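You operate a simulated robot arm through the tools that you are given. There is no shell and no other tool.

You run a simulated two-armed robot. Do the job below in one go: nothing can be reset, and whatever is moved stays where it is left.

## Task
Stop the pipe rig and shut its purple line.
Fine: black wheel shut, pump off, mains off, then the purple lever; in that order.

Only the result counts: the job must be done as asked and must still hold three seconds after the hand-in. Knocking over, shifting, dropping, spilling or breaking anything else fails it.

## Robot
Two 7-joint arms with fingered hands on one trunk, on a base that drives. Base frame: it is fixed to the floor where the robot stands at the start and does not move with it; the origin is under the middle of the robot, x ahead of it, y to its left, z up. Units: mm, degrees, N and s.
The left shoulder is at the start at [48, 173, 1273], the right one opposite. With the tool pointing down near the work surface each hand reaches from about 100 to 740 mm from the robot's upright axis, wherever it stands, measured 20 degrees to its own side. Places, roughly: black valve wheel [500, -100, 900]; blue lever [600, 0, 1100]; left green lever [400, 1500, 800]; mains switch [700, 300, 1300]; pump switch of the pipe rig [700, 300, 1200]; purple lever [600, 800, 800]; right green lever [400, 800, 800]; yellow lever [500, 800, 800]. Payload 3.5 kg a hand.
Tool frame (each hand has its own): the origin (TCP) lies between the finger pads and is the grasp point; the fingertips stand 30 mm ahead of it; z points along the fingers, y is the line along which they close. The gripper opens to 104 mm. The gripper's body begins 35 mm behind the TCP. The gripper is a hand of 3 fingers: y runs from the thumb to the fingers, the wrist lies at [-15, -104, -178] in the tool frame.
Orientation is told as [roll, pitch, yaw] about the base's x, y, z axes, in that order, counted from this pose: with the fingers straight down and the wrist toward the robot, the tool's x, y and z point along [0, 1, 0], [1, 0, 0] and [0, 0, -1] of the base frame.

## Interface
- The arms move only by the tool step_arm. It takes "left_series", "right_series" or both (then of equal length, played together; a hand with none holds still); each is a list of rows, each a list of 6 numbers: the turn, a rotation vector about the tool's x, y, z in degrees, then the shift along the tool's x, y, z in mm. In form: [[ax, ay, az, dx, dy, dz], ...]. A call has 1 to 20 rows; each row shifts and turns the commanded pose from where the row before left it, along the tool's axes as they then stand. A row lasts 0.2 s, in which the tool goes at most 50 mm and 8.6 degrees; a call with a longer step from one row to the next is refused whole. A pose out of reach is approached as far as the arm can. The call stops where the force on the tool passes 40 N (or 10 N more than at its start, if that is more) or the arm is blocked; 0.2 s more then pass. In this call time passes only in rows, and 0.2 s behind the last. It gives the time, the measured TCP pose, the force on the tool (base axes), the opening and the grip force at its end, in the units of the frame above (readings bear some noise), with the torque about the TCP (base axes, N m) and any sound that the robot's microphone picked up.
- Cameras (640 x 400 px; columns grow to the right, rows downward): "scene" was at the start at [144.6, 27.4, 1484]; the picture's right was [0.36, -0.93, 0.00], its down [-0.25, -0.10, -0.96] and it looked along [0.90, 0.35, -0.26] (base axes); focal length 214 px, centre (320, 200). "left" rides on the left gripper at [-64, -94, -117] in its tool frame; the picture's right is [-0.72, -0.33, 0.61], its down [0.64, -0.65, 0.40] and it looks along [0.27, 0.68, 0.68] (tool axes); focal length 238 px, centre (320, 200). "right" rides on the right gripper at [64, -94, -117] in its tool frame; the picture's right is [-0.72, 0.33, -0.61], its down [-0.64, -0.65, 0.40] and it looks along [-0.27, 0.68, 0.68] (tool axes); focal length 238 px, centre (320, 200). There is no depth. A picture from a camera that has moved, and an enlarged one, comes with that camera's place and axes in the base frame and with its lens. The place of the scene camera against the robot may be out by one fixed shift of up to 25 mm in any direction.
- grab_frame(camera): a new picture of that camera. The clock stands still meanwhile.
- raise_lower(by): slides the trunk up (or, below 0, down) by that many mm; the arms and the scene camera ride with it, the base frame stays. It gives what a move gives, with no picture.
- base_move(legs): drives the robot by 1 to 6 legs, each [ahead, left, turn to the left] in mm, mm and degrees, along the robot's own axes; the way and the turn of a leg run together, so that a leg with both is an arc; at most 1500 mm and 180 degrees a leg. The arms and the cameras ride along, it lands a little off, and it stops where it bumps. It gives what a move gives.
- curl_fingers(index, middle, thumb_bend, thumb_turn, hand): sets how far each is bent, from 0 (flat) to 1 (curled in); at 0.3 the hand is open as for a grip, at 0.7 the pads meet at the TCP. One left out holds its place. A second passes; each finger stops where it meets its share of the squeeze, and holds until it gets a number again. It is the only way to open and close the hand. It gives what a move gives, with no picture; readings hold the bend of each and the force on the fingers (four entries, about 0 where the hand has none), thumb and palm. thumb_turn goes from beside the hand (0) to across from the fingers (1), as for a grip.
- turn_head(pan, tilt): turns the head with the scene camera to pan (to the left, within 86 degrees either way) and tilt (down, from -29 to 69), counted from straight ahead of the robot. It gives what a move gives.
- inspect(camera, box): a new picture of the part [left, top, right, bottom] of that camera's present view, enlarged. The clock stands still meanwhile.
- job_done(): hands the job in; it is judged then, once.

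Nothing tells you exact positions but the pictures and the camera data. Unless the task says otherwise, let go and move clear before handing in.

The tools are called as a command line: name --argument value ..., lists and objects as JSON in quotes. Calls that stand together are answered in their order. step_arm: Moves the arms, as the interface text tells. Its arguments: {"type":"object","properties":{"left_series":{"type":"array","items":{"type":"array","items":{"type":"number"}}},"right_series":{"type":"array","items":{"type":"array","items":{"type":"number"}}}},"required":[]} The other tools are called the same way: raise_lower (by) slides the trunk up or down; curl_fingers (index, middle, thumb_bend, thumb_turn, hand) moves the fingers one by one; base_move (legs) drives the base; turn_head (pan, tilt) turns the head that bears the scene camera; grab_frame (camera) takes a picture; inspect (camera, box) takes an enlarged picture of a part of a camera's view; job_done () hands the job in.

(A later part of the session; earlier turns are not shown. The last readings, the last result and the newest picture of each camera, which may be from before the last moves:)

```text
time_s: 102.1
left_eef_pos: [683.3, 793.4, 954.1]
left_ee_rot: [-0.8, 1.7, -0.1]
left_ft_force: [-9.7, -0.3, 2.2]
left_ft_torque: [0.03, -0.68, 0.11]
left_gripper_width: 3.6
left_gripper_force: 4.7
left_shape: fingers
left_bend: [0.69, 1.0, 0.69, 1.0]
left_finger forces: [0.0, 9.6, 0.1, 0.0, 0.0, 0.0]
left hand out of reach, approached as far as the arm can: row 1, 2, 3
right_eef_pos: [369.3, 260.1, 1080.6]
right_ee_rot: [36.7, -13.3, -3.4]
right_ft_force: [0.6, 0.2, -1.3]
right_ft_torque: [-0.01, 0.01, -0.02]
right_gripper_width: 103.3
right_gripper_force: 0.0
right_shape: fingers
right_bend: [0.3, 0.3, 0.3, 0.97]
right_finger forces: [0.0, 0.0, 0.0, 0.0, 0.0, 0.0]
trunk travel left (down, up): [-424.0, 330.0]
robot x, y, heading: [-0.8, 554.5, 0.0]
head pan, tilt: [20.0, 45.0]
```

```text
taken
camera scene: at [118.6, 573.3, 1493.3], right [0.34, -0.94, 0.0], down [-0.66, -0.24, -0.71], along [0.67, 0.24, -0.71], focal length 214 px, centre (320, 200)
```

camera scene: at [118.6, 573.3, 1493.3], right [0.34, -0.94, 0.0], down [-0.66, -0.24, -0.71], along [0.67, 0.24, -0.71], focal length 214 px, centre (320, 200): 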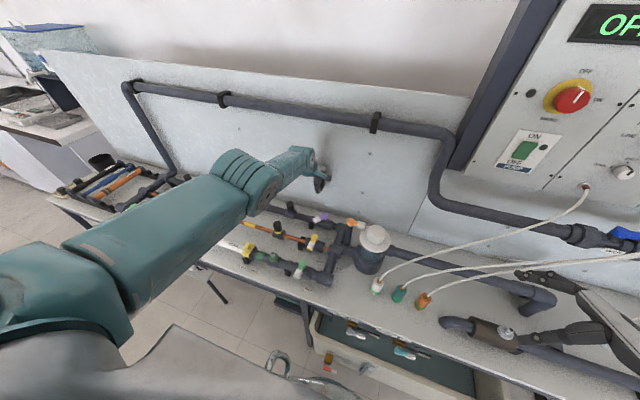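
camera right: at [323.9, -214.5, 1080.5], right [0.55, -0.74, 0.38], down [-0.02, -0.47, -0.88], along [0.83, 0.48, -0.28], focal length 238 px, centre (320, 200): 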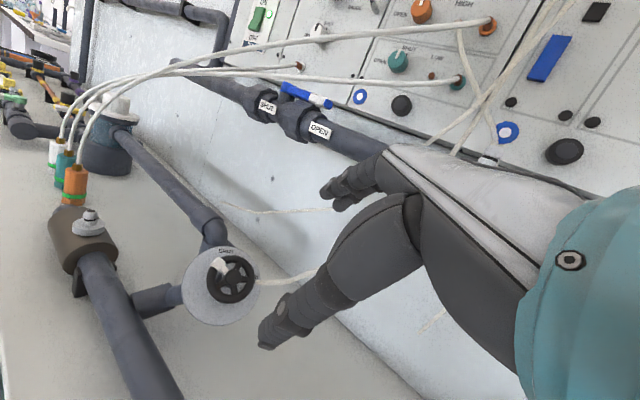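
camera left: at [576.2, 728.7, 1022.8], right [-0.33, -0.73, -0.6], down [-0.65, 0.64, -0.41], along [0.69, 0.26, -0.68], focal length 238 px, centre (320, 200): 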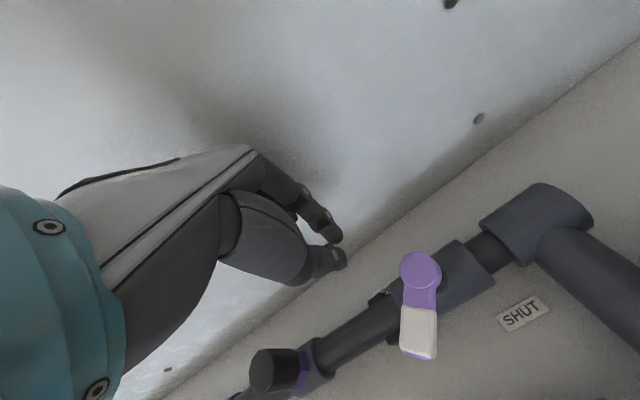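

base_move --legs '[[-90, 0, 0]]'

step_arm --left_series '[[0, 0, 0, 0, -15, -30], [0, 0, 0, 0, -15, -30], [0, 0, 0, 0, -15, -30]]'

grab_frame --camera "scene"

```text
time_s: 103.2
left_eef_pos: [591.3, 793.6, 953.4]
left_ee_rot: [-0.8, 1.7, 0.0]
left_ft_force: [0.4, -0.1, 0.0]
left_ft_torque: [-0.01, -0.02, 0.07]
left_gripper_width: 3.6
left_gripper_force: 0.0
left_shape: fingers
left_bend: [0.69, 1.0, 0.69, 1.0]
left_finger forces: [0.0, 0.0, 0.0, 0.0, 0.1, 0.0]
right_eef_pos: [279.0, 261.4, 1080.4]
right_ee_rot: [36.8, -13.4, -3.3]
right_ft_force: [1.2, -0.4, 0.4]
right_ft_torque: [-0.01, 0.0, -0.05]
right_gripper_width: 103.0
right_gripper_force: 0.0
right_shape: fingers
right_bend: [0.3, 0.3, 0.3, 0.97]
right_finger forces: [0.0, 0.0, 0.0, 0.0, 0.0, 0.1]
trunk travel left (down, up): [-424.0, 330.0]
robot x, y, heading: [-94.0, 551.8, 0.1]
head pan, tilt: [20.0, 45.0]
```

```text
time_s: 104.0
left_eef_pos: [614.0, 794.9, 1029.8]
left_ee_rot: [-0.9, 2.0, 0.0]
left_ft_force: [-0.7, 0.0, 0.8]
left_ft_torque: [-0.03, 0.02, 0.02]
left_gripper_width: 3.2
left_gripper_force: 0.0
left_shape: fingers
left_bend: [0.69, 1.0, 0.69, 1.0]
left_finger forces: [0.1, 0.0, 0.2, 0.0, 0.0, 0.1]
left hand out of reach, approached as far as the arm can: row 1, 2, 3
right_eef_pos: [279.7, 260.6, 1079.5]
right_ee_rot: [36.8, -13.4, -3.2]
right_ft_force: [0.4, -0.2, 0.9]
right_ft_torque: [0.0, 0.04, 0.02]
right_gripper_width: 103.2
right_gripper_force: 0.1
right_shape: fingers
right_bend: [0.3, 0.3, 0.3, 0.97]
right_finger forces: [0.0, 0.1, 0.1, 0.0, 0.0, 0.1]
trunk travel left (down, up): [-424.0, 330.0]
robot x, y, heading: [-93.3, 550.8, 0.1]
head pan, tilt: [20.0, 45.0]
```

```text
taken
camera scene: at [29.5, 573.4, 1493.1], right [0.34, -0.94, 0.0], down [-0.66, -0.24, -0.71], along [0.66, 0.24, -0.71], focal length 214 px, centre (320, 200)
```

scene: 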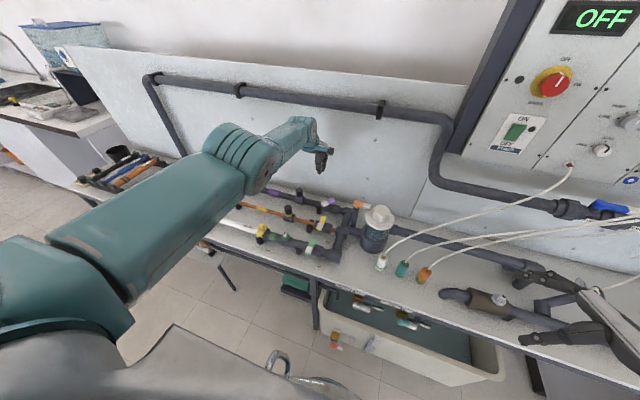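

step_arm --left_series '[[0, 0, 0, 0, -48, 0], [0, 0, 0, 0, -48, 0], [0, 0, 0, 0, -48, 0], [0, 0, 0, 0, -48, 0]]'

```text
time_s: 105.0
left_eef_pos: [605.9, 808.6, 994.3]
left_ee_rot: [-0.8, 1.9, -0.1]
left_ft_force: [-1.6, -0.2, -0.9]
left_ft_torque: [0.01, -0.03, 0.0]
left_gripper_width: 3.4
left_gripper_force: 0.1
left_shape: fingers
left_bend: [0.69, 1.0, 0.69, 1.0]
left_finger forces: [0.0, 0.1, 0.0, 0.0, 0.0, 0.1]
left hand out of reach, approached as far as the arm can: row 1, 2, 3, 4
right_eef_pos: [280.6, 262.1, 1079.8]
right_ee_rot: [36.7, -13.5, -3.3]
right_ft_force: [0.2, 0.6, 0.2]
right_ft_torque: [-0.03, 0.0, 0.03]
right_gripper_width: 103.2
right_gripper_force: 0.1
right_shape: fingers
right_bend: [0.3, 0.3, 0.3, 0.97]
right_finger forces: [0.1, 0.0, 0.0, 0.0, 0.0, 0.1]
trunk travel left (down, up): [-424.0, 330.0]
robot x, y, heading: [-88.9, 550.2, -0.1]
head pan, tilt: [20.0, 45.0]
```

The left arm is locked straight. I'll back the base away from the board for room and swing the arm up to unlock the elbow.

base_move --legs '[[-170, 0, 0]]'

step_arm --left_series '[[0, 0, 0, 5, -20, -44], [0, 0, 0, 5, -20, -44], [0, 0, 0, 5, -20, -44], [0, 0, 0, 5, -20, -44], [0, 0, 0, 5, -20, -44], [0, 0, 0, 5, -20, -44]]'

```text
time_s: 106.5
left_eef_pos: [428.6, 811.6, 993.2]
left_ee_rot: [-0.8, 1.9, 0.2]
left_ft_force: [0.0, 0.3, -0.7]
left_ft_torque: [0.01, -0.04, 0.05]
left_gripper_width: 3.4
left_gripper_force: 0.1
left_shape: fingers
left_bend: [0.69, 1.0, 0.69, 1.0]
left_finger forces: [0.1, 0.1, 0.0, 0.0, 0.0, 0.0]
right_eef_pos: [106.2, 262.6, 1080.8]
right_ee_rot: [36.8, -13.5, -3.1]
right_ft_force: [0.6, 0.3, 0.5]
right_ft_torque: [0.02, -0.01, 0.04]
right_gripper_width: 103.1
right_gripper_force: 0.1
right_shape: fingers
right_bend: [0.3, 0.3, 0.3, 0.97]
right_finger forces: [0.0, 0.0, 0.0, 0.0, 0.0, 0.1]
trunk travel left (down, up): [-424.0, 330.0]
robot x, y, heading: [-270.5, 549.5, 0.3]
head pan, tilt: [20.0, 45.0]
```

```text
time_s: 107.9
left_eef_pos: [434.6, 854.1, 1257.6]
left_ee_rot: [-0.8, 2.0, 0.1]
left_ft_force: [-0.2, 0.0, -0.8]
left_ft_torque: [0.0, -0.03, -0.04]
left_gripper_width: 3.5
left_gripper_force: 0.1
left_shape: fingers
left_bend: [0.69, 1.0, 0.69, 1.0]
left_finger forces: [0.0, 0.1, 0.0, 0.0, 0.1, 0.0]
left hand out of reach, approached as far as the arm can: row 1, 2, 3, 4, 5, 6
right_eef_pos: [106.6, 261.9, 1080.6]
right_ee_rot: [36.8, -13.3, -3.1]
right_ft_force: [-0.1, 0.2, 0.4]
right_ft_torque: [-0.02, 0.02, -0.01]
right_gripper_width: 102.8
right_gripper_force: 0.0
right_shape: fingers
right_bend: [0.3, 0.3, 0.3, 0.97]
right_finger forces: [0.1, 0.0, 0.0, 0.0, 0.0, 0.0]
trunk travel left (down, up): [-424.0, 330.0]
robot x, y, heading: [-266.1, 548.3, 0.1]
head pan, tilt: [20.0, 45.0]
```

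step_arm --left_series '[[-8, 0, 0, 0, -30, 0], [-8, 0, 0, 0, -30, 0], [-8, 0, 0, 0, -30, 0], [-8, 0, 0, 0, -30, 0], [-8, 0, 0, 0, -30, 0], [-8, 0, 0, 0, -30, 0]]'

grab_frame --camera "scene"

```text
time_s: 109.3
left_eef_pos: [537.6, 907.4, 1230.0]
left_ee_rot: [-1.3, -45.8, 1.2]
left_ft_force: [0.4, -0.6, -0.9]
left_ft_torque: [0.0, -0.01, 0.01]
left_gripper_width: 3.4
left_gripper_force: 0.0
left_shape: fingers
left_bend: [0.69, 1.0, 0.69, 1.0]
left_finger forces: [0.1, 0.0, 0.1, 0.1, 0.0, 0.0]
left hand out of reach, approached as far as the arm can: row 1, 2, 3, 4, 5, 6
right_eef_pos: [107.8, 262.3, 1080.6]
right_ee_rot: [36.9, -13.4, -3.1]
right_ft_force: [-0.5, -0.5, -0.9]
right_ft_torque: [0.02, -0.03, 0.01]
right_gripper_width: 103.1
right_gripper_force: 0.1
right_shape: fingers
right_bend: [0.3, 0.3, 0.3, 0.97]
right_finger forces: [0.0, 0.1, 0.1, 0.0, 0.0, 0.0]
trunk travel left (down, up): [-424.0, 330.0]
robot x, y, heading: [-268.3, 553.6, 0.3]
head pan, tilt: [20.0, 45.0]
```

```text
taken
camera scene: at [-144.4, 574.0, 1493.1], right [0.35, -0.94, 0.0], down [-0.66, -0.25, -0.71], along [0.66, 0.25, -0.71], focal length 214 px, centre (320, 200)
```

scene: 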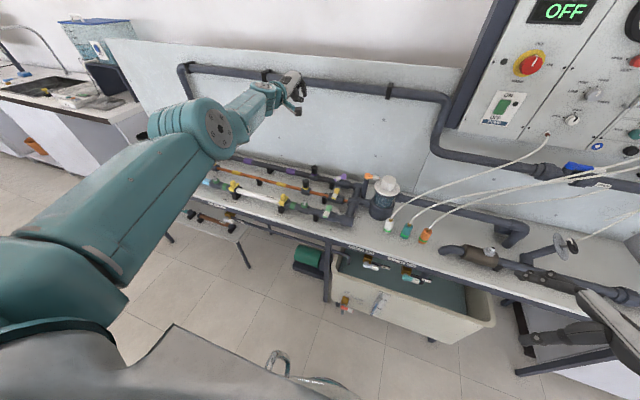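

step_arm --left_series '[[8, 0, 0, 0, 0, 0], [8, 0, 0, 0, 0, 0], [8, 0, 0, 0, 0, 0], [8, 0, 0, 0, 0, 0], [8, 0, 0, 0, 0, 0], [8, 0, 0, 0, 0, 0]]'

```text
time_s: 110.7
left_eef_pos: [443.0, 862.6, 1142.6]
left_ee_rot: [-0.9, 2.2, 0.3]
left_ft_force: [-0.3, 0.0, 1.1]
left_ft_torque: [0.01, -0.04, 0.01]
left_gripper_width: 3.6
left_gripper_force: 0.0
left_shape: fingers
left_bend: [0.69, 1.0, 0.69, 1.0]
left_finger forces: [0.0, 0.0, 0.1, 0.1, 0.0, 0.0]
left hand out of reach, approached as far as the arm can: row 1, 2, 3, 4, 5, 6
right_eef_pos: [106.8, 262.9, 1080.1]
right_ee_rot: [36.8, -13.4, -3.1]
right_ft_force: [-0.6, -0.6, -1.0]
right_ft_torque: [0.03, -0.01, 0.0]
right_gripper_width: 102.9
right_gripper_force: 0.1
right_shape: fingers
right_bend: [0.3, 0.3, 0.3, 0.97]
right_finger forces: [0.0, 0.1, 0.0, 0.0, 0.0, 0.0]
trunk travel left (down, up): [-424.0, 330.0]
robot x, y, heading: [-266.2, 551.9, 0.5]
head pan, tilt: [20.0, 45.0]
```

step_arm --left_series '[[0, 0, 8, 0, 0, 0], [0, 0, 8, 0, 0, 0], [0, 0, 8, 0, 0, 0], [0, 0, 8, 0, 0, 0], [0, 0, 8, 0, 0, 0]]'

```text
time_s: 111.9
left_eef_pos: [400.3, 851.3, 1139.7]
left_ee_rot: [-1.9, 1.0, -40.0]
left_ft_force: [0.1, -0.1, 0.9]
left_ft_torque: [-0.01, 0.02, 0.01]
left_gripper_width: 3.5
left_gripper_force: 0.0
left_shape: fingers
left_bend: [0.69, 1.0, 0.69, 1.0]
left_finger forces: [0.1, 0.0, 0.0, 0.0, 0.0, 0.0]
left hand out of reach, approached as far as the arm can: row 1, 2, 3, 4, 5
right_eef_pos: [107.8, 262.6, 1080.4]
right_ee_rot: [36.8, -13.4, -3.1]
right_ft_force: [0.5, -0.3, -0.6]
right_ft_torque: [0.03, 0.03, 0.01]
right_gripper_width: 103.0
right_gripper_force: 0.1
right_shape: fingers
right_bend: [0.3, 0.3, 0.3, 0.97]
right_finger forces: [0.1, 0.1, 0.0, 0.0, 0.0, 0.0]
trunk travel left (down, up): [-424.0, 330.0]
robot x, y, heading: [-266.3, 550.7, 0.3]
head pan, tilt: [20.0, 45.0]
```

step_arm --left_series '[[0, 0, -8, 0, -10, 0], [0, 0, -8, 0, -10, 0], [0, 0, -8, 0, -10, 0], [0, 0, -8, 0, -10, 0], [0, 0, -8, 0, -10, 0], [0, 0, -8, 0, -10, 0], [0, 0, -8, 0, -10, 0], [0, 0, -8, 0, -10, 0], [0, 0, -8, 0, -10, 0], [0, 0, -8, 0, -10, 0]]'

```text
time_s: 114.1
left_eef_pos: [435.0, 883.4, 1140.7]
left_ee_rot: [0.6, 2.1, 40.4]
left_ft_force: [0.8, 0.2, 0.5]
left_ft_torque: [0.02, 0.03, 0.0]
left_gripper_width: 3.4
left_gripper_force: 0.1
left_shape: fingers
left_bend: [0.69, 1.0, 0.69, 1.0]
left_finger forces: [0.1, 0.0, 0.0, 0.0, 0.0, 0.0]
left hand out of reach, approached as far as the arm can: row 1, 2, 3, 4, 5, 6, 7, 8, 9
right_eef_pos: [107.2, 262.0, 1080.8]
right_ee_rot: [36.8, -13.4, -3.1]
right_ft_force: [0.5, 0.0, 0.0]
right_ft_torque: [-0.02, -0.03, 0.02]
right_gripper_width: 103.0
right_gripper_force: 0.0
right_shape: fingers
right_bend: [0.3, 0.3, 0.3, 0.97]
right_finger forces: [0.0, 0.1, 0.0, 0.1, 0.0, 0.0]
trunk travel left (down, up): [-424.0, 330.0]
robot x, y, heading: [-264.2, 551.2, 0.4]
head pan, tilt: [20.0, 45.0]
```

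step_arm --left_series '[[0, 0, 0, -20, -25, 0], [0, 0, 0, -20, -25, 0]]'

```text
time_s: 114.7
left_eef_pos: [436.5, 821.1, 1143.6]
left_ee_rot: [0.6, 2.2, 40.3]
left_ft_force: [0.4, 0.2, 0.1]
left_ft_torque: [0.01, -0.01, -0.01]
left_gripper_width: 3.5
left_gripper_force: 0.1
left_shape: fingers
left_bend: [0.69, 1.0, 0.69, 1.0]
left_finger forces: [0.1, 0.0, 0.1, 0.0, 0.0, 0.0]
left hand out of reach, approached as far as the arm can: row 1, 2
right_eef_pos: [107.1, 261.8, 1080.1]
right_ee_rot: [36.8, -13.3, -3.0]
right_ft_force: [0.4, 0.4, -0.4]
right_ft_torque: [0.0, -0.03, -0.02]
right_gripper_width: 103.0
right_gripper_force: 0.1
right_shape: fingers
right_bend: [0.3, 0.3, 0.3, 0.97]
right_finger forces: [0.0, 0.0, 0.0, 0.0, 0.0, 0.0]
trunk travel left (down, up): [-424.0, 330.0]
robot x, y, heading: [-265.8, 552.0, 0.3]
head pan, tilt: [20.0, 45.0]
```

step_arm --left_series '[[0, 0, 0, -19.4, 22.9, 0], [0, 0, 0, -19.4, 22.9, 0], [0, 0, 0, -19.4, 22.9, 0], [0, 0, 0, 19.4, -22.9, 0], [0, 0, 0, 19.4, -22.9, 0], [0, 0, 0, 19.4, -22.9, 0], [0, 0, 0, 19.4, -22.9, 0], [0, 0, 0, 19.4, -22.9, 0]]'

```text
time_s: 116.5
left_eef_pos: [436.7, 823.7, 1143.0]
left_ee_rot: [0.6, 2.0, 40.2]
left_ft_force: [-1.2, 0.1, -0.9]
left_ft_torque: [0.02, 0.0, 0.03]
left_gripper_width: 3.6
left_gripper_force: 0.0
left_shape: fingers
left_bend: [0.69, 1.0, 0.69, 1.0]
left_finger forces: [0.1, 0.0, 0.1, 0.0, 0.1, 0.1]
left hand out of reach, approached as far as the arm can: row 1, 2, 3, 4, 5, 6, 7, 8
right_eef_pos: [107.1, 262.6, 1079.6]
right_ee_rot: [36.8, -13.4, -3.1]
right_ft_force: [-0.1, -0.1, -0.6]
right_ft_torque: [-0.01, -0.03, 0.0]
right_gripper_width: 102.8
right_gripper_force: 0.0
right_shape: fingers
right_bend: [0.3, 0.3, 0.3, 0.97]
right_finger forces: [0.1, 0.1, 0.1, 0.1, 0.1, 0.1]
trunk travel left (down, up): [-424.0, 330.0]
robot x, y, heading: [-266.8, 551.7, 0.1]
head pan, tilt: [20.0, 45.0]
```

turn_head --pan 45 --tilt 25

grab_frame --camera "scene"

```text
time_s: 117.4
left_eef_pos: [435.8, 822.8, 1142.7]
left_ee_rot: [0.6, 2.0, 40.1]
left_ft_force: [-0.5, -0.2, 0.7]
left_ft_torque: [0.03, -0.02, 0.03]
left_gripper_width: 3.4
left_gripper_force: 0.0
left_shape: fingers
left_bend: [0.69, 1.0, 0.69, 1.0]
left_finger forces: [0.1, 0.0, 0.1, 0.0, 0.0, 0.0]
right_eef_pos: [107.6, 262.2, 1080.1]
right_ee_rot: [36.8, -13.3, -3.1]
right_ft_force: [-0.7, 0.0, 0.0]
right_ft_torque: [-0.01, -0.01, 0.0]
right_gripper_width: 103.1
right_gripper_force: 0.0
right_shape: fingers
right_bend: [0.3, 0.3, 0.3, 0.97]
right_finger forces: [0.0, 0.1, 0.0, 0.0, 0.0, 0.0]
trunk travel left (down, up): [-424.0, 330.0]
robot x, y, heading: [-262.8, 550.2, 0.1]
head pan, tilt: [45.0, 25.0]
```

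```text
taken
camera scene: at [-156.1, 610.5, 1523.7], right [0.71, -0.7, 0.0], down [-0.3, -0.3, -0.91], along [0.64, 0.64, -0.42], focal length 214 px, centre (320, 200)
```

scene: 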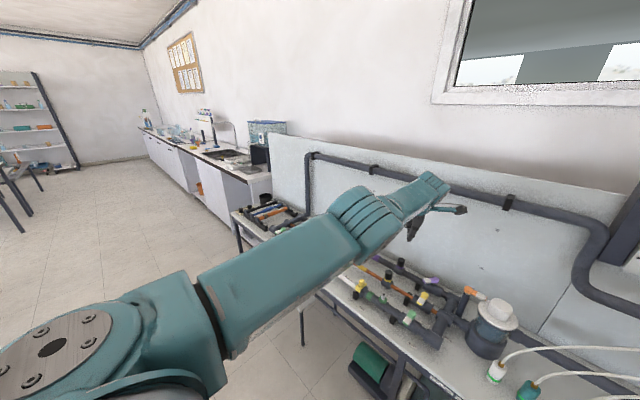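

The left elbow is stuck straight, so I'll plan to finish with the right arm. First I try swinging the left arm out to the side, which may also free its elbow.

step_arm --left_series '[[0, 0, 0, 39.6, 7.4, -15], [0, 0, 0, 39.6, 7.4, -15], [0, 0, 0, 39.6, 7.4, -15], [0, 0, 0, 39.6, 7.4, -15], [0, 0, 0, 39.6, 7.4, -15], [0, 0, 0, 39.6, 7.4, -15], [0, 0, 0, 39.6, 7.4, -15], [0, 0, 0, 39.6, 7.4, -15]]'

grab_frame --camera "scene"

```text
time_s: 119.2
left_eef_pos: [354.9, 1116.7, 1271.4]
left_ee_rot: [0.5, 2.0, 40.2]
left_ft_force: [-0.8, 1.3, -0.3]
left_ft_torque: [-0.03, 0.0, 0.04]
left_gripper_width: 3.5
left_gripper_force: 0.1
left_shape: fingers
left_bend: [0.69, 1.0, 0.69, 1.0]
left_finger forces: [0.0, 0.0, 0.0, 0.0, 0.0, 0.0]
left hand out of reach, approached as far as the arm can: row 1, 2, 3, 4, 5, 7
right_eef_pos: [106.9, 261.9, 1080.7]
right_ee_rot: [36.8, -13.4, -3.1]
right_ft_force: [0.5, 0.2, -0.6]
right_ft_torque: [0.01, 0.01, 0.03]
right_gripper_width: 103.0
right_gripper_force: 0.1
right_shape: fingers
right_bend: [0.3, 0.3, 0.3, 0.97]
right_finger forces: [0.0, 0.1, 0.0, 0.1, 0.1, 0.1]
trunk travel left (down, up): [-424.0, 330.0]
robot x, y, heading: [-264.4, 553.3, 0.1]
head pan, tilt: [45.0, 25.0]
```

```text
taken
camera scene: at [-156.5, 611.8, 1523.7], right [0.71, -0.7, 0.0], down [-0.3, -0.3, -0.91], along [0.64, 0.64, -0.42], focal length 214 px, centre (320, 200)
```

scene: 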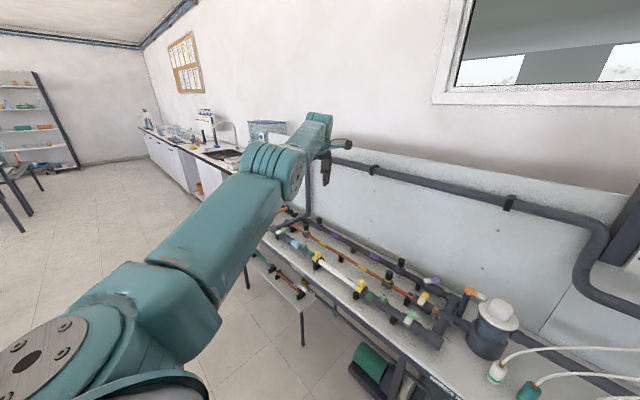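

step_arm --left_series '[[0, 0, 0, 4.1, -28, 6], [0, 0, 0, 4.1, -28, 6], [0, 0, 0, 4.1, -28, 6]]'

```text
time_s: 120.0
left_eef_pos: [353.8, 1115.0, 1272.6]
left_ee_rot: [0.6, 2.1, 40.2]
left_ft_force: [0.2, 0.1, -1.0]
left_ft_torque: [0.01, 0.01, -0.02]
left_gripper_width: 3.5
left_gripper_force: 0.1
left_shape: fingers
left_bend: [0.69, 1.0, 0.69, 1.0]
left_finger forces: [0.0, 0.1, 0.0, 0.0, 0.0, 0.1]
left hand out of reach, approached as far as the arm can: row 1, 2, 3
right_eef_pos: [107.2, 262.0, 1080.3]
right_ee_rot: [36.8, -13.4, -3.2]
right_ft_force: [-0.2, 0.1, -0.6]
right_ft_torque: [0.01, 0.01, 0.01]
right_gripper_width: 102.9
right_gripper_force: 0.0
right_shape: fingers
right_bend: [0.3, 0.3, 0.3, 0.97]
right_finger forces: [0.0, 0.0, 0.1, 0.0, 0.1, 0.1]
trunk travel left (down, up): [-424.0, 330.0]
robot x, y, heading: [-267.2, 548.0, 0.5]
head pan, tilt: [45.0, 25.0]
```

step_arm --left_series '[[0, 0, 0, 44, -21, 0], [0, 0, 0, 44, -21, 0], [0, 0, 0, 44, -21, 0], [0, 0, 0, 44, -21, 0], [0, 0, 0, 44, -21, 0], [0, 0, 0, 44, -21, 0], [0, 0, 0, 44, -21, 0], [0, 0, 0, 44, -21, 0]]'

turn_head --pan 70 --tilt 20

grab_frame --camera "scene"

```text
time_s: 121.8
left_eef_pos: [82.6, 1353.3, 1312.8]
left_ee_rot: [0.6, 2.1, 40.1]
left_ft_force: [-1.2, 0.8, 0.7]
left_ft_torque: [-0.04, 0.0, 0.0]
left_gripper_width: 3.4
left_gripper_force: 0.1
left_shape: fingers
left_bend: [0.69, 1.0, 0.69, 1.0]
left_finger forces: [0.0, 0.1, 0.1, 0.0, 0.0, 0.0]
left hand out of reach, approached as far as the arm can: row 1, 2, 3, 4, 5, 6, 7
right_eef_pos: [104.3, 263.1, 1079.2]
right_ee_rot: [36.7, -13.4, -3.0]
right_ft_force: [0.7, 0.4, 0.2]
right_ft_torque: [-0.02, 0.01, -0.01]
right_gripper_width: 103.4
right_gripper_force: 0.1
right_shape: fingers
right_bend: [0.3, 0.3, 0.3, 0.97]
right_finger forces: [0.0, 0.1, 0.1, 0.0, 0.1, 0.0]
trunk travel left (down, up): [-424.0, 330.0]
robot x, y, heading: [-262.6, 548.4, 0.1]
head pan, tilt: [45.0, 25.0]
```

```text
time_s: 122.7
left_eef_pos: [82.9, 1352.1, 1313.2]
left_ee_rot: [0.6, 2.0, 40.2]
left_ft_force: [-0.8, -0.2, 1.1]
left_ft_torque: [0.0, -0.01, -0.01]
left_gripper_width: 3.6
left_gripper_force: 0.0
left_shape: fingers
left_bend: [0.69, 1.0, 0.69, 1.0]
left_finger forces: [0.1, 0.0, 0.1, 0.0, 0.0, 0.0]
right_eef_pos: [107.5, 262.0, 1079.1]
right_ee_rot: [36.8, -13.4, -3.0]
right_ft_force: [0.3, -0.1, 0.0]
right_ft_torque: [0.02, -0.01, 0.01]
right_gripper_width: 102.8
right_gripper_force: 0.0
right_shape: fingers
right_bend: [0.3, 0.3, 0.3, 0.97]
right_finger forces: [0.1, 0.0, 0.0, 0.0, 0.1, 0.0]
trunk travel left (down, up): [-424.0, 330.0]
robot x, y, heading: [-263.1, 551.0, 0.4]
head pan, tilt: [70.0, 20.0]
```

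```text
taken
camera scene: at [-189.6, 632.9, 1531.8], right [0.94, -0.34, 0.0], down [-0.12, -0.32, -0.94], along [0.32, 0.88, -0.34], focal length 214 px, centre (320, 200)
```

scene: 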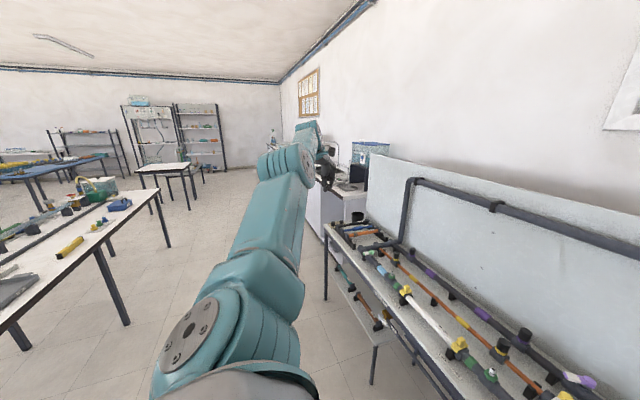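

step_arm --left_series '[[0, 0, 0, -30.5, -25.9, 0], [0, 0, 0, -30.5, -25.9, 0], [0, 0, 0, -30.5, -25.9, 0]]'

```text
time_s: 123.5
left_eef_pos: [128.0, 1316.5, 1346.7]
left_ee_rot: [0.6, 2.1, 40.0]
left_ft_force: [0.1, 0.5, -0.3]
left_ft_torque: [-0.01, -0.01, -0.05]
left_gripper_width: 3.8
left_gripper_force: 0.0
left_shape: fingers
left_bend: [0.69, 1.0, 0.69, 1.0]
left_finger forces: [0.2, 0.0, 0.1, 0.0, 0.0, 0.1]
left hand out of reach, approached as far as the arm can: row 1, 2, 3
right_eef_pos: [106.9, 262.1, 1079.0]
right_ee_rot: [36.8, -13.2, -3.2]
right_ft_force: [0.2, -0.7, 0.3]
right_ft_torque: [0.03, 0.02, -0.03]
right_gripper_width: 103.0
right_gripper_force: 0.0
right_shape: fingers
right_bend: [0.3, 0.3, 0.3, 0.97]
right_finger forces: [0.0, 0.0, 0.0, 0.1, 0.0, 0.0]
trunk travel left (down, up): [-424.0, 330.0]
robot x, y, heading: [-260.0, 551.4, 0.5]
head pan, tilt: [70.0, 20.0]
```

I'll leave the left arm parked out to the side and use the right hand. Driving left and then forward so the purple lever lies comfortably ahead of the right shoulder.

base_move --legs '[[0, 440, 0], [250, 0, 0]]'

turn_head --pan -15 --tilt 45

grab_frame --camera "scene"

grab_frame --camera "left"

```text
time_s: 127.5
left_eef_pos: [369.4, 1761.2, 1345.0]
left_ee_rot: [0.6, 2.1, 40.5]
left_ft_force: [0.1, 0.0, 0.2]
left_ft_torque: [0.0, 0.01, 0.03]
left_gripper_width: 3.3
left_gripper_force: 0.1
left_shape: fingers
left_bend: [0.69, 1.0, 0.69, 1.0]
left_finger forces: [0.0, 0.0, 0.0, 0.1, 0.0, 0.1]
right_eef_pos: [353.8, 704.1, 1080.4]
right_ee_rot: [36.8, -13.3, -2.8]
right_ft_force: [-0.3, 0.4, -0.1]
right_ft_torque: [-0.01, 0.06, 0.04]
right_gripper_width: 103.1
right_gripper_force: 0.0
right_shape: fingers
right_bend: [0.3, 0.3, 0.3, 0.97]
right_finger forces: [0.0, 0.0, 0.0, 0.0, 0.1, 0.0]
trunk travel left (down, up): [-424.0, 330.0]
robot x, y, heading: [-21.0, 993.4, 0.5]
head pan, tilt: [70.0, 20.0]
```

```text
time_s: 129.1
left_eef_pos: [369.3, 1760.5, 1345.1]
left_ee_rot: [0.5, 2.2, 40.5]
left_ft_force: [-0.1, -0.3, -0.5]
left_ft_torque: [0.03, 0.01, 0.04]
left_gripper_width: 3.5
left_gripper_force: 0.0
left_shape: fingers
left_bend: [0.69, 1.0, 0.69, 1.0]
left_finger forces: [0.0, 0.0, 0.0, 0.1, 0.0, 0.0]
right_eef_pos: [352.6, 704.1, 1080.0]
right_ee_rot: [36.8, -13.5, -2.8]
right_ft_force: [0.8, -0.3, -0.1]
right_ft_torque: [0.01, 0.01, -0.01]
right_gripper_width: 103.1
right_gripper_force: 0.1
right_shape: fingers
right_bend: [0.3, 0.3, 0.3, 0.97]
right_finger forces: [0.0, 0.0, 0.0, 0.0, 0.0, 0.0]
trunk travel left (down, up): [-424.0, 330.0]
robot x, y, heading: [-20.8, 990.8, 0.6]
head pan, tilt: [-15.0, 45.0]
```

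```text
taken
camera scene: at [102.7, 966.3, 1493.1], right [-0.25, -0.97, 0.0], down [-0.68, 0.18, -0.71], along [0.69, -0.18, -0.71], focal length 214 px, centre (320, 200)
```

scene: 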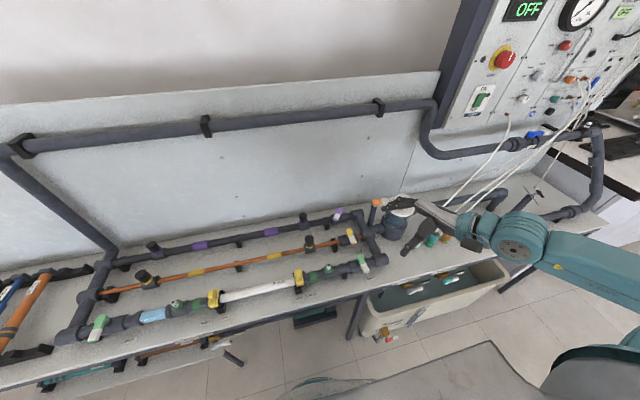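

```text
taken
camera left: at [343.1, 1654.1, 1464.5], right [0.2, -0.77, -0.61], down [-0.93, 0.06, -0.37], along [0.32, 0.64, -0.7], focal length 238 px, centre (320, 200)
```

left: 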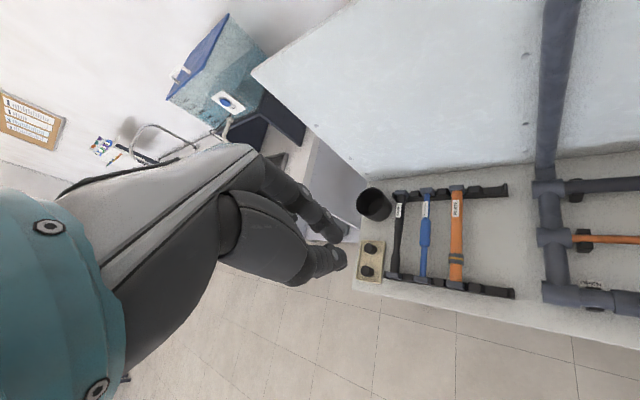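

inspect --camera "scene" --box '[280, 185, 420, 285]'

grab_frame --camera "right"

```text
4.00 times, centred on (350, 235) of scene
camera zoom: at [102.7, 966.3, 1493.1], right [-0.25, -0.97, 0.0], down [-0.68, 0.18, -0.71], along [0.69, -0.18, -0.71], focal length 858 px, centre (200, 60)
```

zoom: 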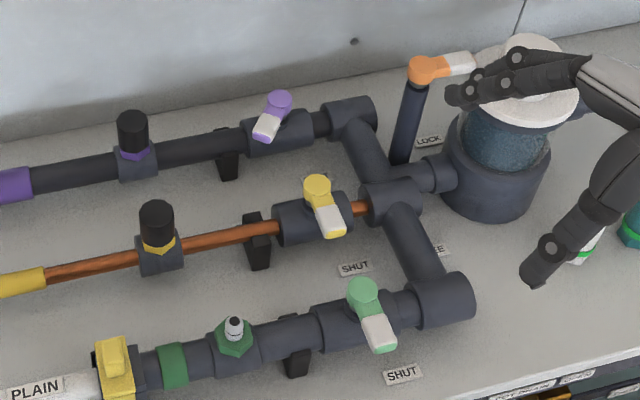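

```text
taken
camera right: at [230.0, 692.0, 1186.7], right [0.26, -0.96, 0.13], down [-0.48, -0.25, -0.84], along [0.84, 0.15, -0.53], focal length 238 px, centre (320, 200)
```

right: 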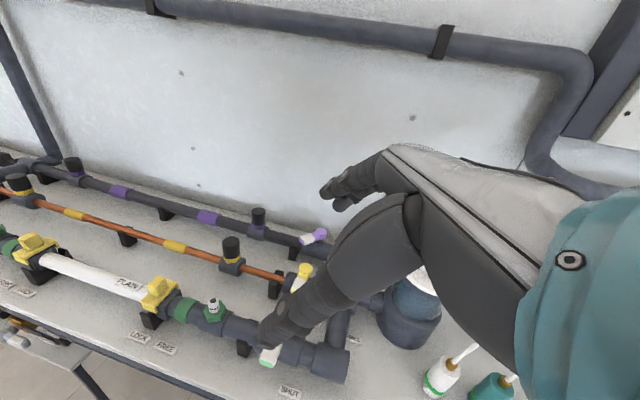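

step_arm --right_series '[[0, -7.4, 0, 0, 0, 0], [0, -7.4, 0, 0, 0, 0], [0, -7.4, 0, 0, 0, 0], [0, -7.4, 0, 0, 0, 0], [0, -7.2, 0, 0, 0, 0]]'

```text
time_s: 130.3
left_eef_pos: [369.1, 1760.9, 1345.9]
left_ee_rot: [0.6, 2.1, 40.5]
left_ft_force: [0.4, 0.2, 0.1]
left_ft_torque: [-0.02, 0.0, 0.02]
left_gripper_width: 3.5
left_gripper_force: 0.0
left_shape: fingers
left_bend: [0.69, 1.0, 0.69, 1.0]
left_finger forces: [0.0, 0.1, 0.1, 0.0, 0.0, 0.1]
right_eef_pos: [367.1, 701.1, 1073.5]
right_ee_rot: [-0.1, -13.3, -2.9]
right_ft_force: [-0.2, -0.5, -0.4]
right_ft_torque: [-0.04, -0.01, 0.02]
right_gripper_width: 103.2
right_gripper_force: 0.0
right_shape: fingers
right_bend: [0.3, 0.3, 0.3, 0.97]
right_finger forces: [0.0, 0.1, 0.0, 0.0, 0.0, 0.0]
right hand out of reach, approached as far as the arm can: row 4, 5
trunk travel left (down, up): [-424.0, 330.0]
robot x, y, heading: [-18.1, 990.4, 1.0]
head pan, tilt: [-15.0, 45.0]
```

step_arm --right_series '[[6.65, 0, -1.45, 0, 20, 0], [6.65, 0, -1.45, 0, 20, 0], [0, 0, 0, 17.8, 33, 0], [0, 0, 0, 17.8, 33, 0], [0, 0, 0, 17.8, 33, 0], [0, 0, 0, 17.8, 33, 0], [0, 0, 0, 17.8, 20, 0]]'

curl_fingers --hand "right" --index 0.69 --thumb_bend 0.69 --middle 1.0 --thumb_turn 1.0

grab_frame --camera "right"

grab_frame --camera "scene"

```text
time_s: 131.9
left_eef_pos: [368.6, 1760.6, 1345.5]
left_ee_rot: [0.5, 2.1, 40.5]
left_ft_force: [-0.5, 0.6, 0.7]
left_ft_torque: [0.0, -0.01, -0.03]
left_gripper_width: 3.6
left_gripper_force: 0.0
left_shape: fingers
left_bend: [0.69, 1.0, 0.69, 1.0]
left_finger forces: [0.0, 0.0, 0.0, 0.1, 0.0, 0.1]
right_eef_pos: [558.3, 787.8, 1081.1]
right_ee_rot: [-0.3, -0.1, 0.1]
right_ft_force: [-0.8, -0.3, -0.3]
right_ft_torque: [-0.03, 0.02, -0.05]
right_gripper_width: 102.9
right_gripper_force: 0.2
right_shape: fingers
right_bend: [0.3, 0.3, 0.3, 0.97]
right_finger forces: [0.1, 0.0, 0.0, 0.0, 0.1, 0.0]
trunk travel left (down, up): [-424.0, 330.0]
robot x, y, heading: [-19.7, 994.0, 0.7]
head pan, tilt: [-15.0, 45.0]
```

```text
time_s: 132.9
left_eef_pos: [368.2, 1761.4, 1345.1]
left_ee_rot: [0.5, 2.1, 40.5]
left_ft_force: [0.7, -0.4, -1.1]
left_ft_torque: [0.0, 0.0, -0.02]
left_gripper_width: 3.5
left_gripper_force: 0.2
left_shape: fingers
left_bend: [0.69, 1.0, 0.69, 1.0]
left_finger forces: [0.0, 0.0, 0.0, 0.0, 0.0, 0.0]
right_eef_pos: [557.6, 787.9, 1080.9]
right_ee_rot: [-0.3, -0.1, 0.1]
right_ft_force: [-0.4, -0.7, -0.2]
right_ft_torque: [0.03, 0.01, 0.02]
right_gripper_width: 4.0
right_gripper_force: 0.0
right_shape: fingers
right_bend: [0.69, 1.0, 0.69, 1.0]
right_finger forces: [0.0, 0.0, 0.0, 0.0, 0.1, 0.1]
trunk travel left (down, up): [-424.0, 330.0]
robot x, y, heading: [-21.8, 993.5, 0.8]
head pan, tilt: [-15.0, 45.0]
```

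```text
taken
camera right: at [462.8, 851.8, 1196.8], right [0.33, -0.72, 0.62], down [-0.65, -0.64, -0.4], along [0.68, -0.27, -0.68], focal length 238 px, centre (320, 200)
```

right: 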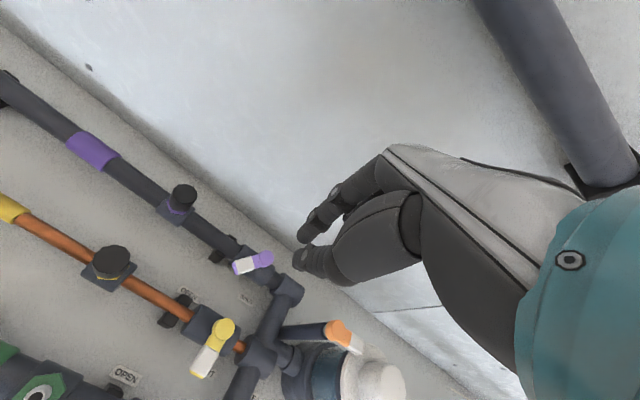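

```text
taken
camera scene: at [102.7, 966.2, 1493.1], right [-0.25, -0.97, 0.0], down [-0.68, 0.18, -0.71], along [0.68, -0.18, -0.71], focal length 214 px, centre (320, 200)
```

scene: 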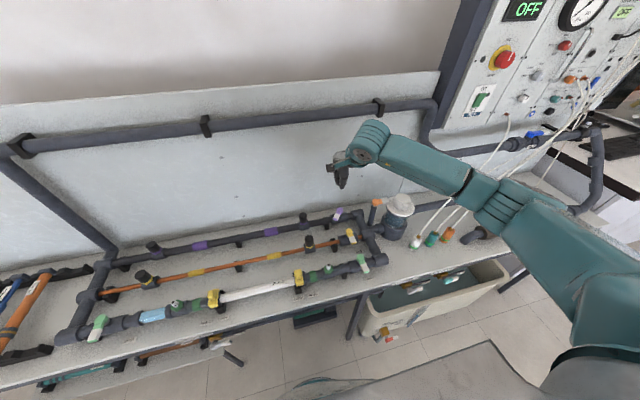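

inspect --camera "right" --box '[200, 220, 320, 300]'

raise_lower --by -115

grab_frame --camera "right"

grab_frame --camera "scene"

```text
5.00 times, centred on (260, 260) of right
camera zoom: at [462.8, 851.8, 1196.8], right [0.33, -0.72, 0.62], down [-0.65, -0.64, -0.4], along [0.68, -0.27, -0.68], focal length 1192 px, centre (620, -100)
```

zoom: 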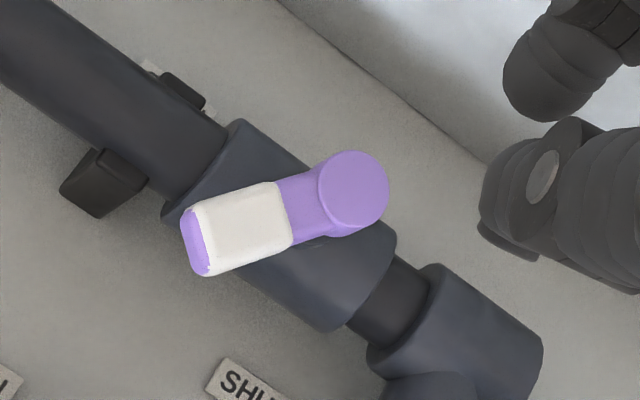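

```text
time_s: 134.4
left_eef_pos: [390.1, 1762.3, 1209.2]
left_ee_rot: [2.7, 4.9, 40.6]
left_ft_force: [-0.1, -0.4, 0.4]
left_ft_torque: [0.0, 0.0, 0.01]
left_gripper_width: 3.6
left_gripper_force: 0.0
left_shape: fingers
left_bend: [0.69, 1.0, 0.69, 1.0]
left_finger forces: [0.1, 0.0, 0.1, 0.0, 0.1, 0.0]
right_eef_pos: [555.7, 788.8, 966.5]
right_ee_rot: [-0.3, 0.0, 0.0]
right_ft_force: [-0.3, -0.1, 0.1]
right_ft_torque: [-0.03, -0.02, 0.0]
right_gripper_width: 4.1
right_gripper_force: 0.1
right_shape: fingers
right_bend: [0.69, 1.0, 0.69, 1.0]
right_finger forces: [0.0, 0.1, 0.1, 0.0, 0.0, 0.0]
trunk travel left (down, up): [-309.0, 445.0]
robot x, y, heading: [-17.6, 993.5, 0.6]
head pan, tilt: [-15.0, 45.0]
```

```text
taken
camera right: at [461.9, 852.8, 1082.2], right [0.33, -0.72, 0.62], down [-0.65, -0.64, -0.4], along [0.69, -0.27, -0.68], focal length 238 px, centre (320, 200)
```

right: 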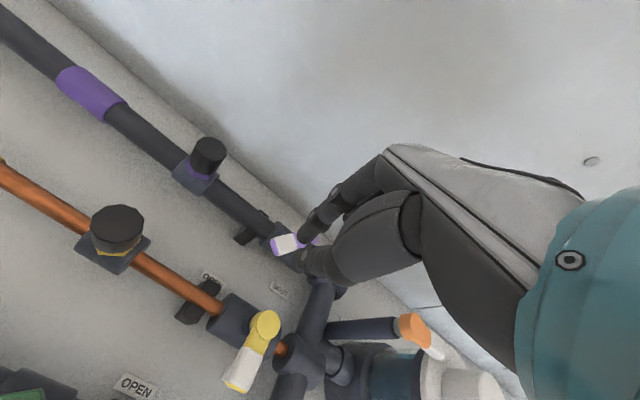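

```text
taken
camera scene: at [134.9, 966.5, 1377.1], right [-0.25, -0.97, 0.0], down [-0.68, 0.18, -0.71], along [0.69, -0.18, -0.71], focal length 214 px, centre (320, 200)
```

scene: 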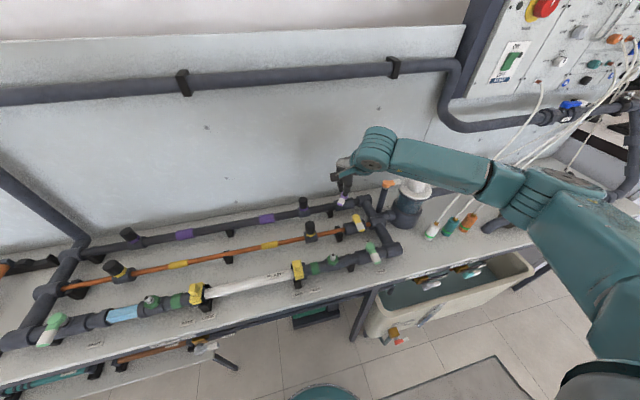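

step_arm --right_series '[[0, 0, 0, 4, 38.1, 8], [0, 0, 0, 4, 38.1, 8]]'

inspect --camera "right" --box '[180, 170, 360, 320]'

inspect --camera "scene" --box '[280, 120, 420, 240]'

```text
time_s: 135.0
left_eef_pos: [391.8, 1762.8, 1208.4]
left_ee_rot: [2.8, 5.0, 40.6]
left_ft_force: [-0.8, 0.3, -0.4]
left_ft_torque: [-0.01, 0.0, -0.02]
left_gripper_width: 3.5
left_gripper_force: 0.0
left_shape: fingers
left_bend: [0.69, 1.0, 0.69, 1.0]
left_finger forces: [0.1, 0.0, 0.1, 0.1, 0.0, 0.0]
right_eef_pos: [634.2, 796.5, 949.9]
right_ee_rot: [-0.4, 0.0, 0.1]
right_ft_force: [0.3, -0.4, -0.8]
right_ft_torque: [0.0, -0.02, 0.02]
right_gripper_width: 3.7
right_gripper_force: 0.1
right_shape: fingers
right_bend: [0.69, 1.0, 0.69, 1.0]
right_finger forces: [0.0, 0.0, 0.0, 0.0, 0.0, 0.0]
trunk travel left (down, up): [-309.0, 445.0]
robot x, y, heading: [-20.4, 987.7, 0.6]
head pan, tilt: [-15.0, 45.0]
```

```text
2.67 times, centred on (270, 245) of right
camera zoom: at [539.8, 860.6, 1066.0], right [0.33, -0.71, 0.62], down [-0.65, -0.64, -0.4], along [0.68, -0.27, -0.68], focal length 636 px, centre (453, 80)
```

zoom: 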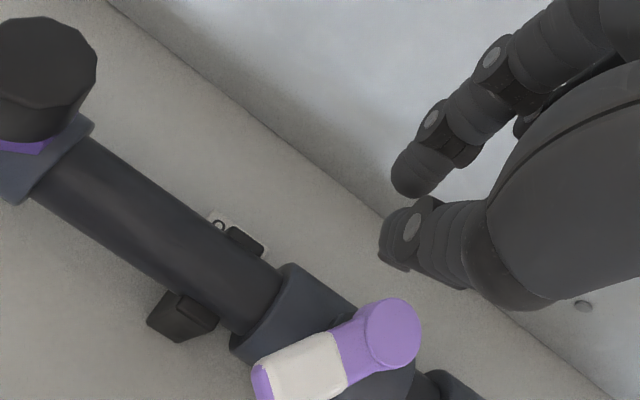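

```text
3.33 times, centred on (350, 180) of scene
camera zoom: at [135.8, 966.9, 1376.9], right [-0.25, -0.97, 0.0], down [-0.69, 0.18, -0.71], along [0.68, -0.18, -0.71], focal length 715 px, centre (220, 267)
```

zoom: 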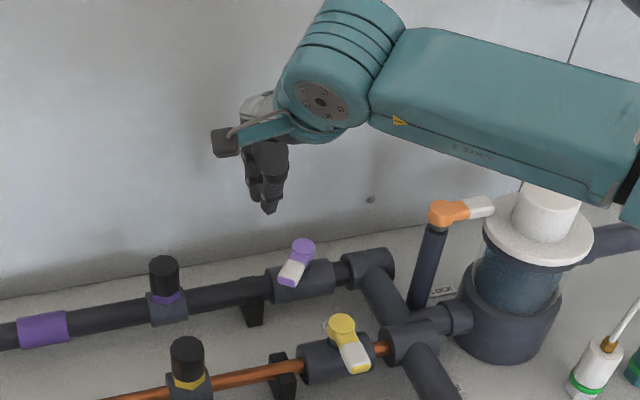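

step_arm --right_series '[[0, 0, 0, -2.7, 3.2, 20], [0, 0, 0, -2.7, 3.3, 20]]'

inspect --camera "right" --box '[180, 190, 360, 340]'

```text
time_s: 135.6
left_eef_pos: [390.3, 1762.8, 1209.0]
left_ee_rot: [2.7, 4.7, 40.6]
left_ft_force: [-0.1, 0.4, -0.4]
left_ft_torque: [-0.04, 0.0, 0.0]
left_gripper_width: 3.4
left_gripper_force: 0.0
left_shape: fingers
left_bend: [0.69, 1.0, 0.69, 1.0]
left_finger forces: [0.0, 0.1, 0.0, 0.0, 0.0, 0.0]
right_eef_pos: [641.3, 791.7, 909.5]
right_ee_rot: [-0.3, 0.0, 0.1]
right_ft_force: [0.7, -0.4, 0.5]
right_ft_torque: [-0.01, 0.0, -0.01]
right_gripper_width: 4.0
right_gripper_force: 0.0
right_shape: fingers
right_bend: [0.69, 1.0, 0.69, 1.0]
right_finger forces: [0.0, 0.0, 0.1, 0.0, 0.1, 0.0]
trunk travel left (down, up): [-309.0, 445.0]
robot x, y, heading: [-19.7, 996.4, 0.6]
head pan, tilt: [-15.0, 45.0]
```

```text
2.67 times, centred on (270, 265) of right
camera zoom: at [545.5, 855.4, 1025.9], right [0.33, -0.72, 0.62], down [-0.65, -0.64, -0.4], along [0.69, -0.27, -0.68], focal length 636 px, centre (453, 27)
```

zoom: 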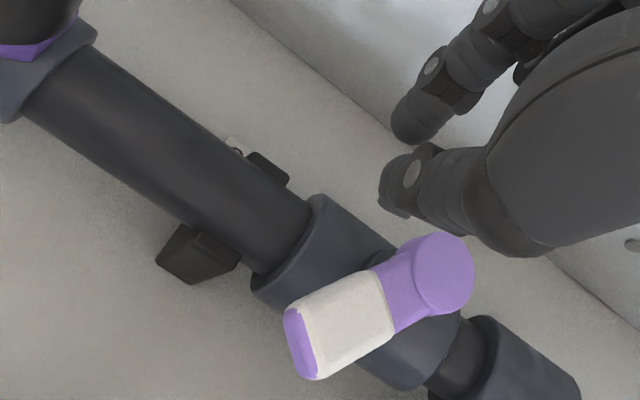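

step_arm --right_series '[[0, 0, 0, 2, -6, 10], [0, 0, 0, 0, 0, 13], [0, 0, 0, 0, 0, 12]]'

inspect --camera "right" --box '[190, 170, 370, 320]'

inspect --camera "scene" --box '[290, 140, 390, 230]'

```text
time_s: 136.4
left_eef_pos: [391.4, 1762.1, 1209.1]
left_ee_rot: [2.7, 4.9, 40.6]
left_ft_force: [0.2, -0.4, 0.6]
left_ft_torque: [-0.01, -0.02, 0.02]
left_gripper_width: 3.3
left_gripper_force: 0.1
left_shape: fingers
left_bend: [0.69, 1.0, 0.69, 1.0]
left_finger forces: [0.0, 0.1, 0.1, 0.0, 0.0, 0.1]
right_eef_pos: [632.1, 793.4, 874.9]
right_ee_rot: [-0.3, -0.1, 0.2]
right_ft_force: [0.1, -0.4, 0.3]
right_ft_torque: [-0.02, -0.01, 0.01]
right_gripper_width: 3.7
right_gripper_force: 0.1
right_shape: fingers
right_bend: [0.69, 1.0, 0.69, 1.0]
right_finger forces: [0.1, 0.1, 0.1, 0.0, 0.1, 0.0]
trunk travel left (down, up): [-309.0, 445.0]
robot x, y, heading: [-19.3, 990.0, 0.7]
head pan, tilt: [-15.0, 45.0]
```

```text
2.67 times, centred on (280, 245) of right
camera zoom: at [538.8, 857.6, 991.9], right [0.33, -0.72, 0.62], down [-0.65, -0.64, -0.4], along [0.69, -0.27, -0.68], focal length 636 px, centre (427, 80)
```

zoom: 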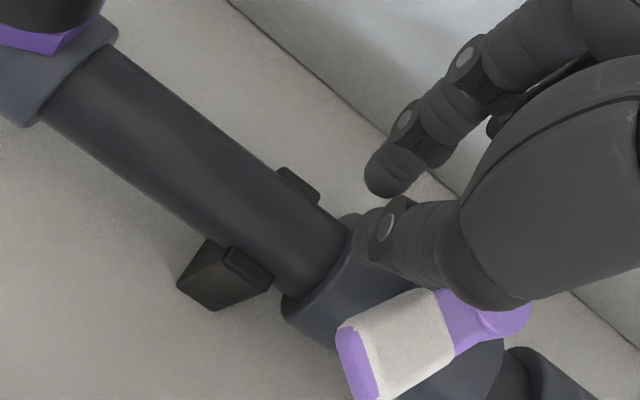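

```text
4.44 times, centred on (340, 185) of scene
camera zoom: at [135.5, 966.6, 1376.9], right [-0.25, -0.97, 0.0], down [-0.69, 0.18, -0.71], along [0.68, -0.18, -0.71], focal length 953 px, centre (231, 267)
```

zoom: 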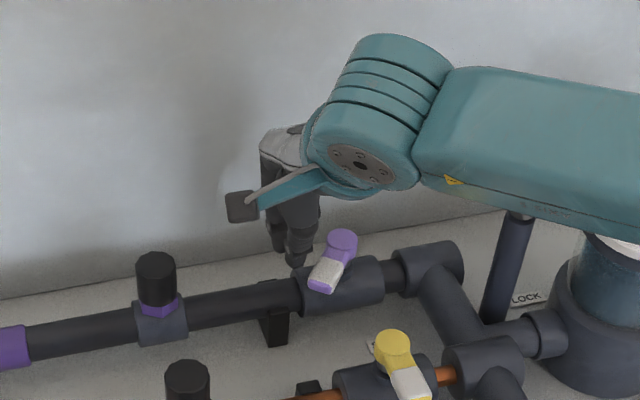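

step_arm --right_series '[[0, 0, 0, -6.7, -6.2, 0], [0, 0, 0, -2.4, -5.7, 0], [0, 0, 0, -3.8, -5.7, 0]]'

inspect --camera "right" --box '[190, 170, 370, 320]'

inspect --camera "scene" --box '[290, 140, 390, 230]'

```text
time_s: 137.2
left_eef_pos: [390.6, 1762.1, 1208.0]
left_ee_rot: [2.7, 4.9, 40.6]
left_ft_force: [-0.2, -0.1, -0.1]
left_ft_torque: [0.01, 0.0, -0.03]
left_gripper_width: 3.5
left_gripper_force: 0.1
left_shape: fingers
left_bend: [0.69, 1.0, 0.69, 1.0]
left_finger forces: [0.0, 0.0, 0.0, 0.0, 0.1, 0.0]
right_eef_pos: [617.1, 781.6, 876.0]
right_ee_rot: [-0.3, -0.2, 0.1]
right_ft_force: [0.6, 0.8, 0.2]
right_ft_torque: [0.0, 0.0, -0.02]
right_gripper_width: 2.0
right_gripper_force: 0.7
right_shape: fingers
right_bend: [0.69, 1.0, 0.7, 1.0]
right_finger forces: [0.0, 0.0, 0.0, 0.0, 1.0, 0.0]
trunk travel left (down, up): [-309.0, 445.0]
robot x, y, heading: [-19.1, 992.1, 0.4]
head pan, tilt: [-15.0, 45.0]
```

```text
2.67 times, centred on (280, 245) of right
camera zoom: at [522.1, 844.7, 992.0], right [0.33, -0.72, 0.62], down [-0.65, -0.64, -0.4], along [0.69, -0.27, -0.68], focal length 636 px, centre (427, 80)
```

zoom: 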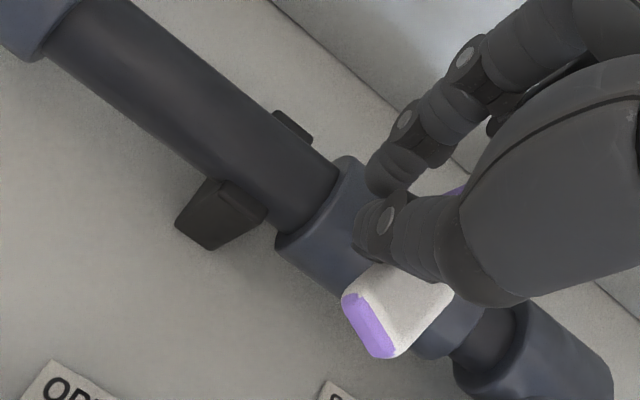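

```text
4.44 times, centred on (340, 185) of scene
camera zoom: at [135.4, 966.6, 1376.9], right [-0.25, -0.97, 0.0], down [-0.68, 0.18, -0.71], along [0.68, -0.18, -0.71], focal length 953 px, centre (231, 267)
```

zoom: 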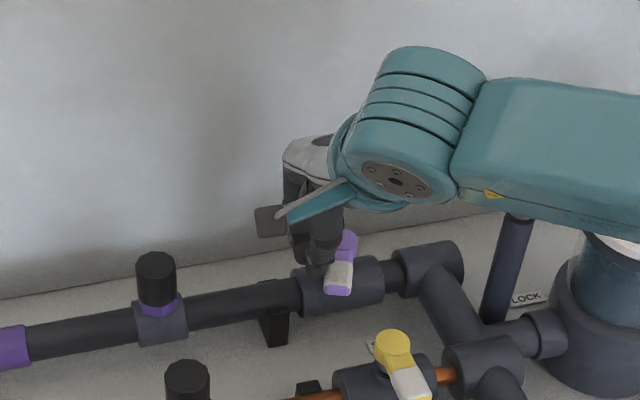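

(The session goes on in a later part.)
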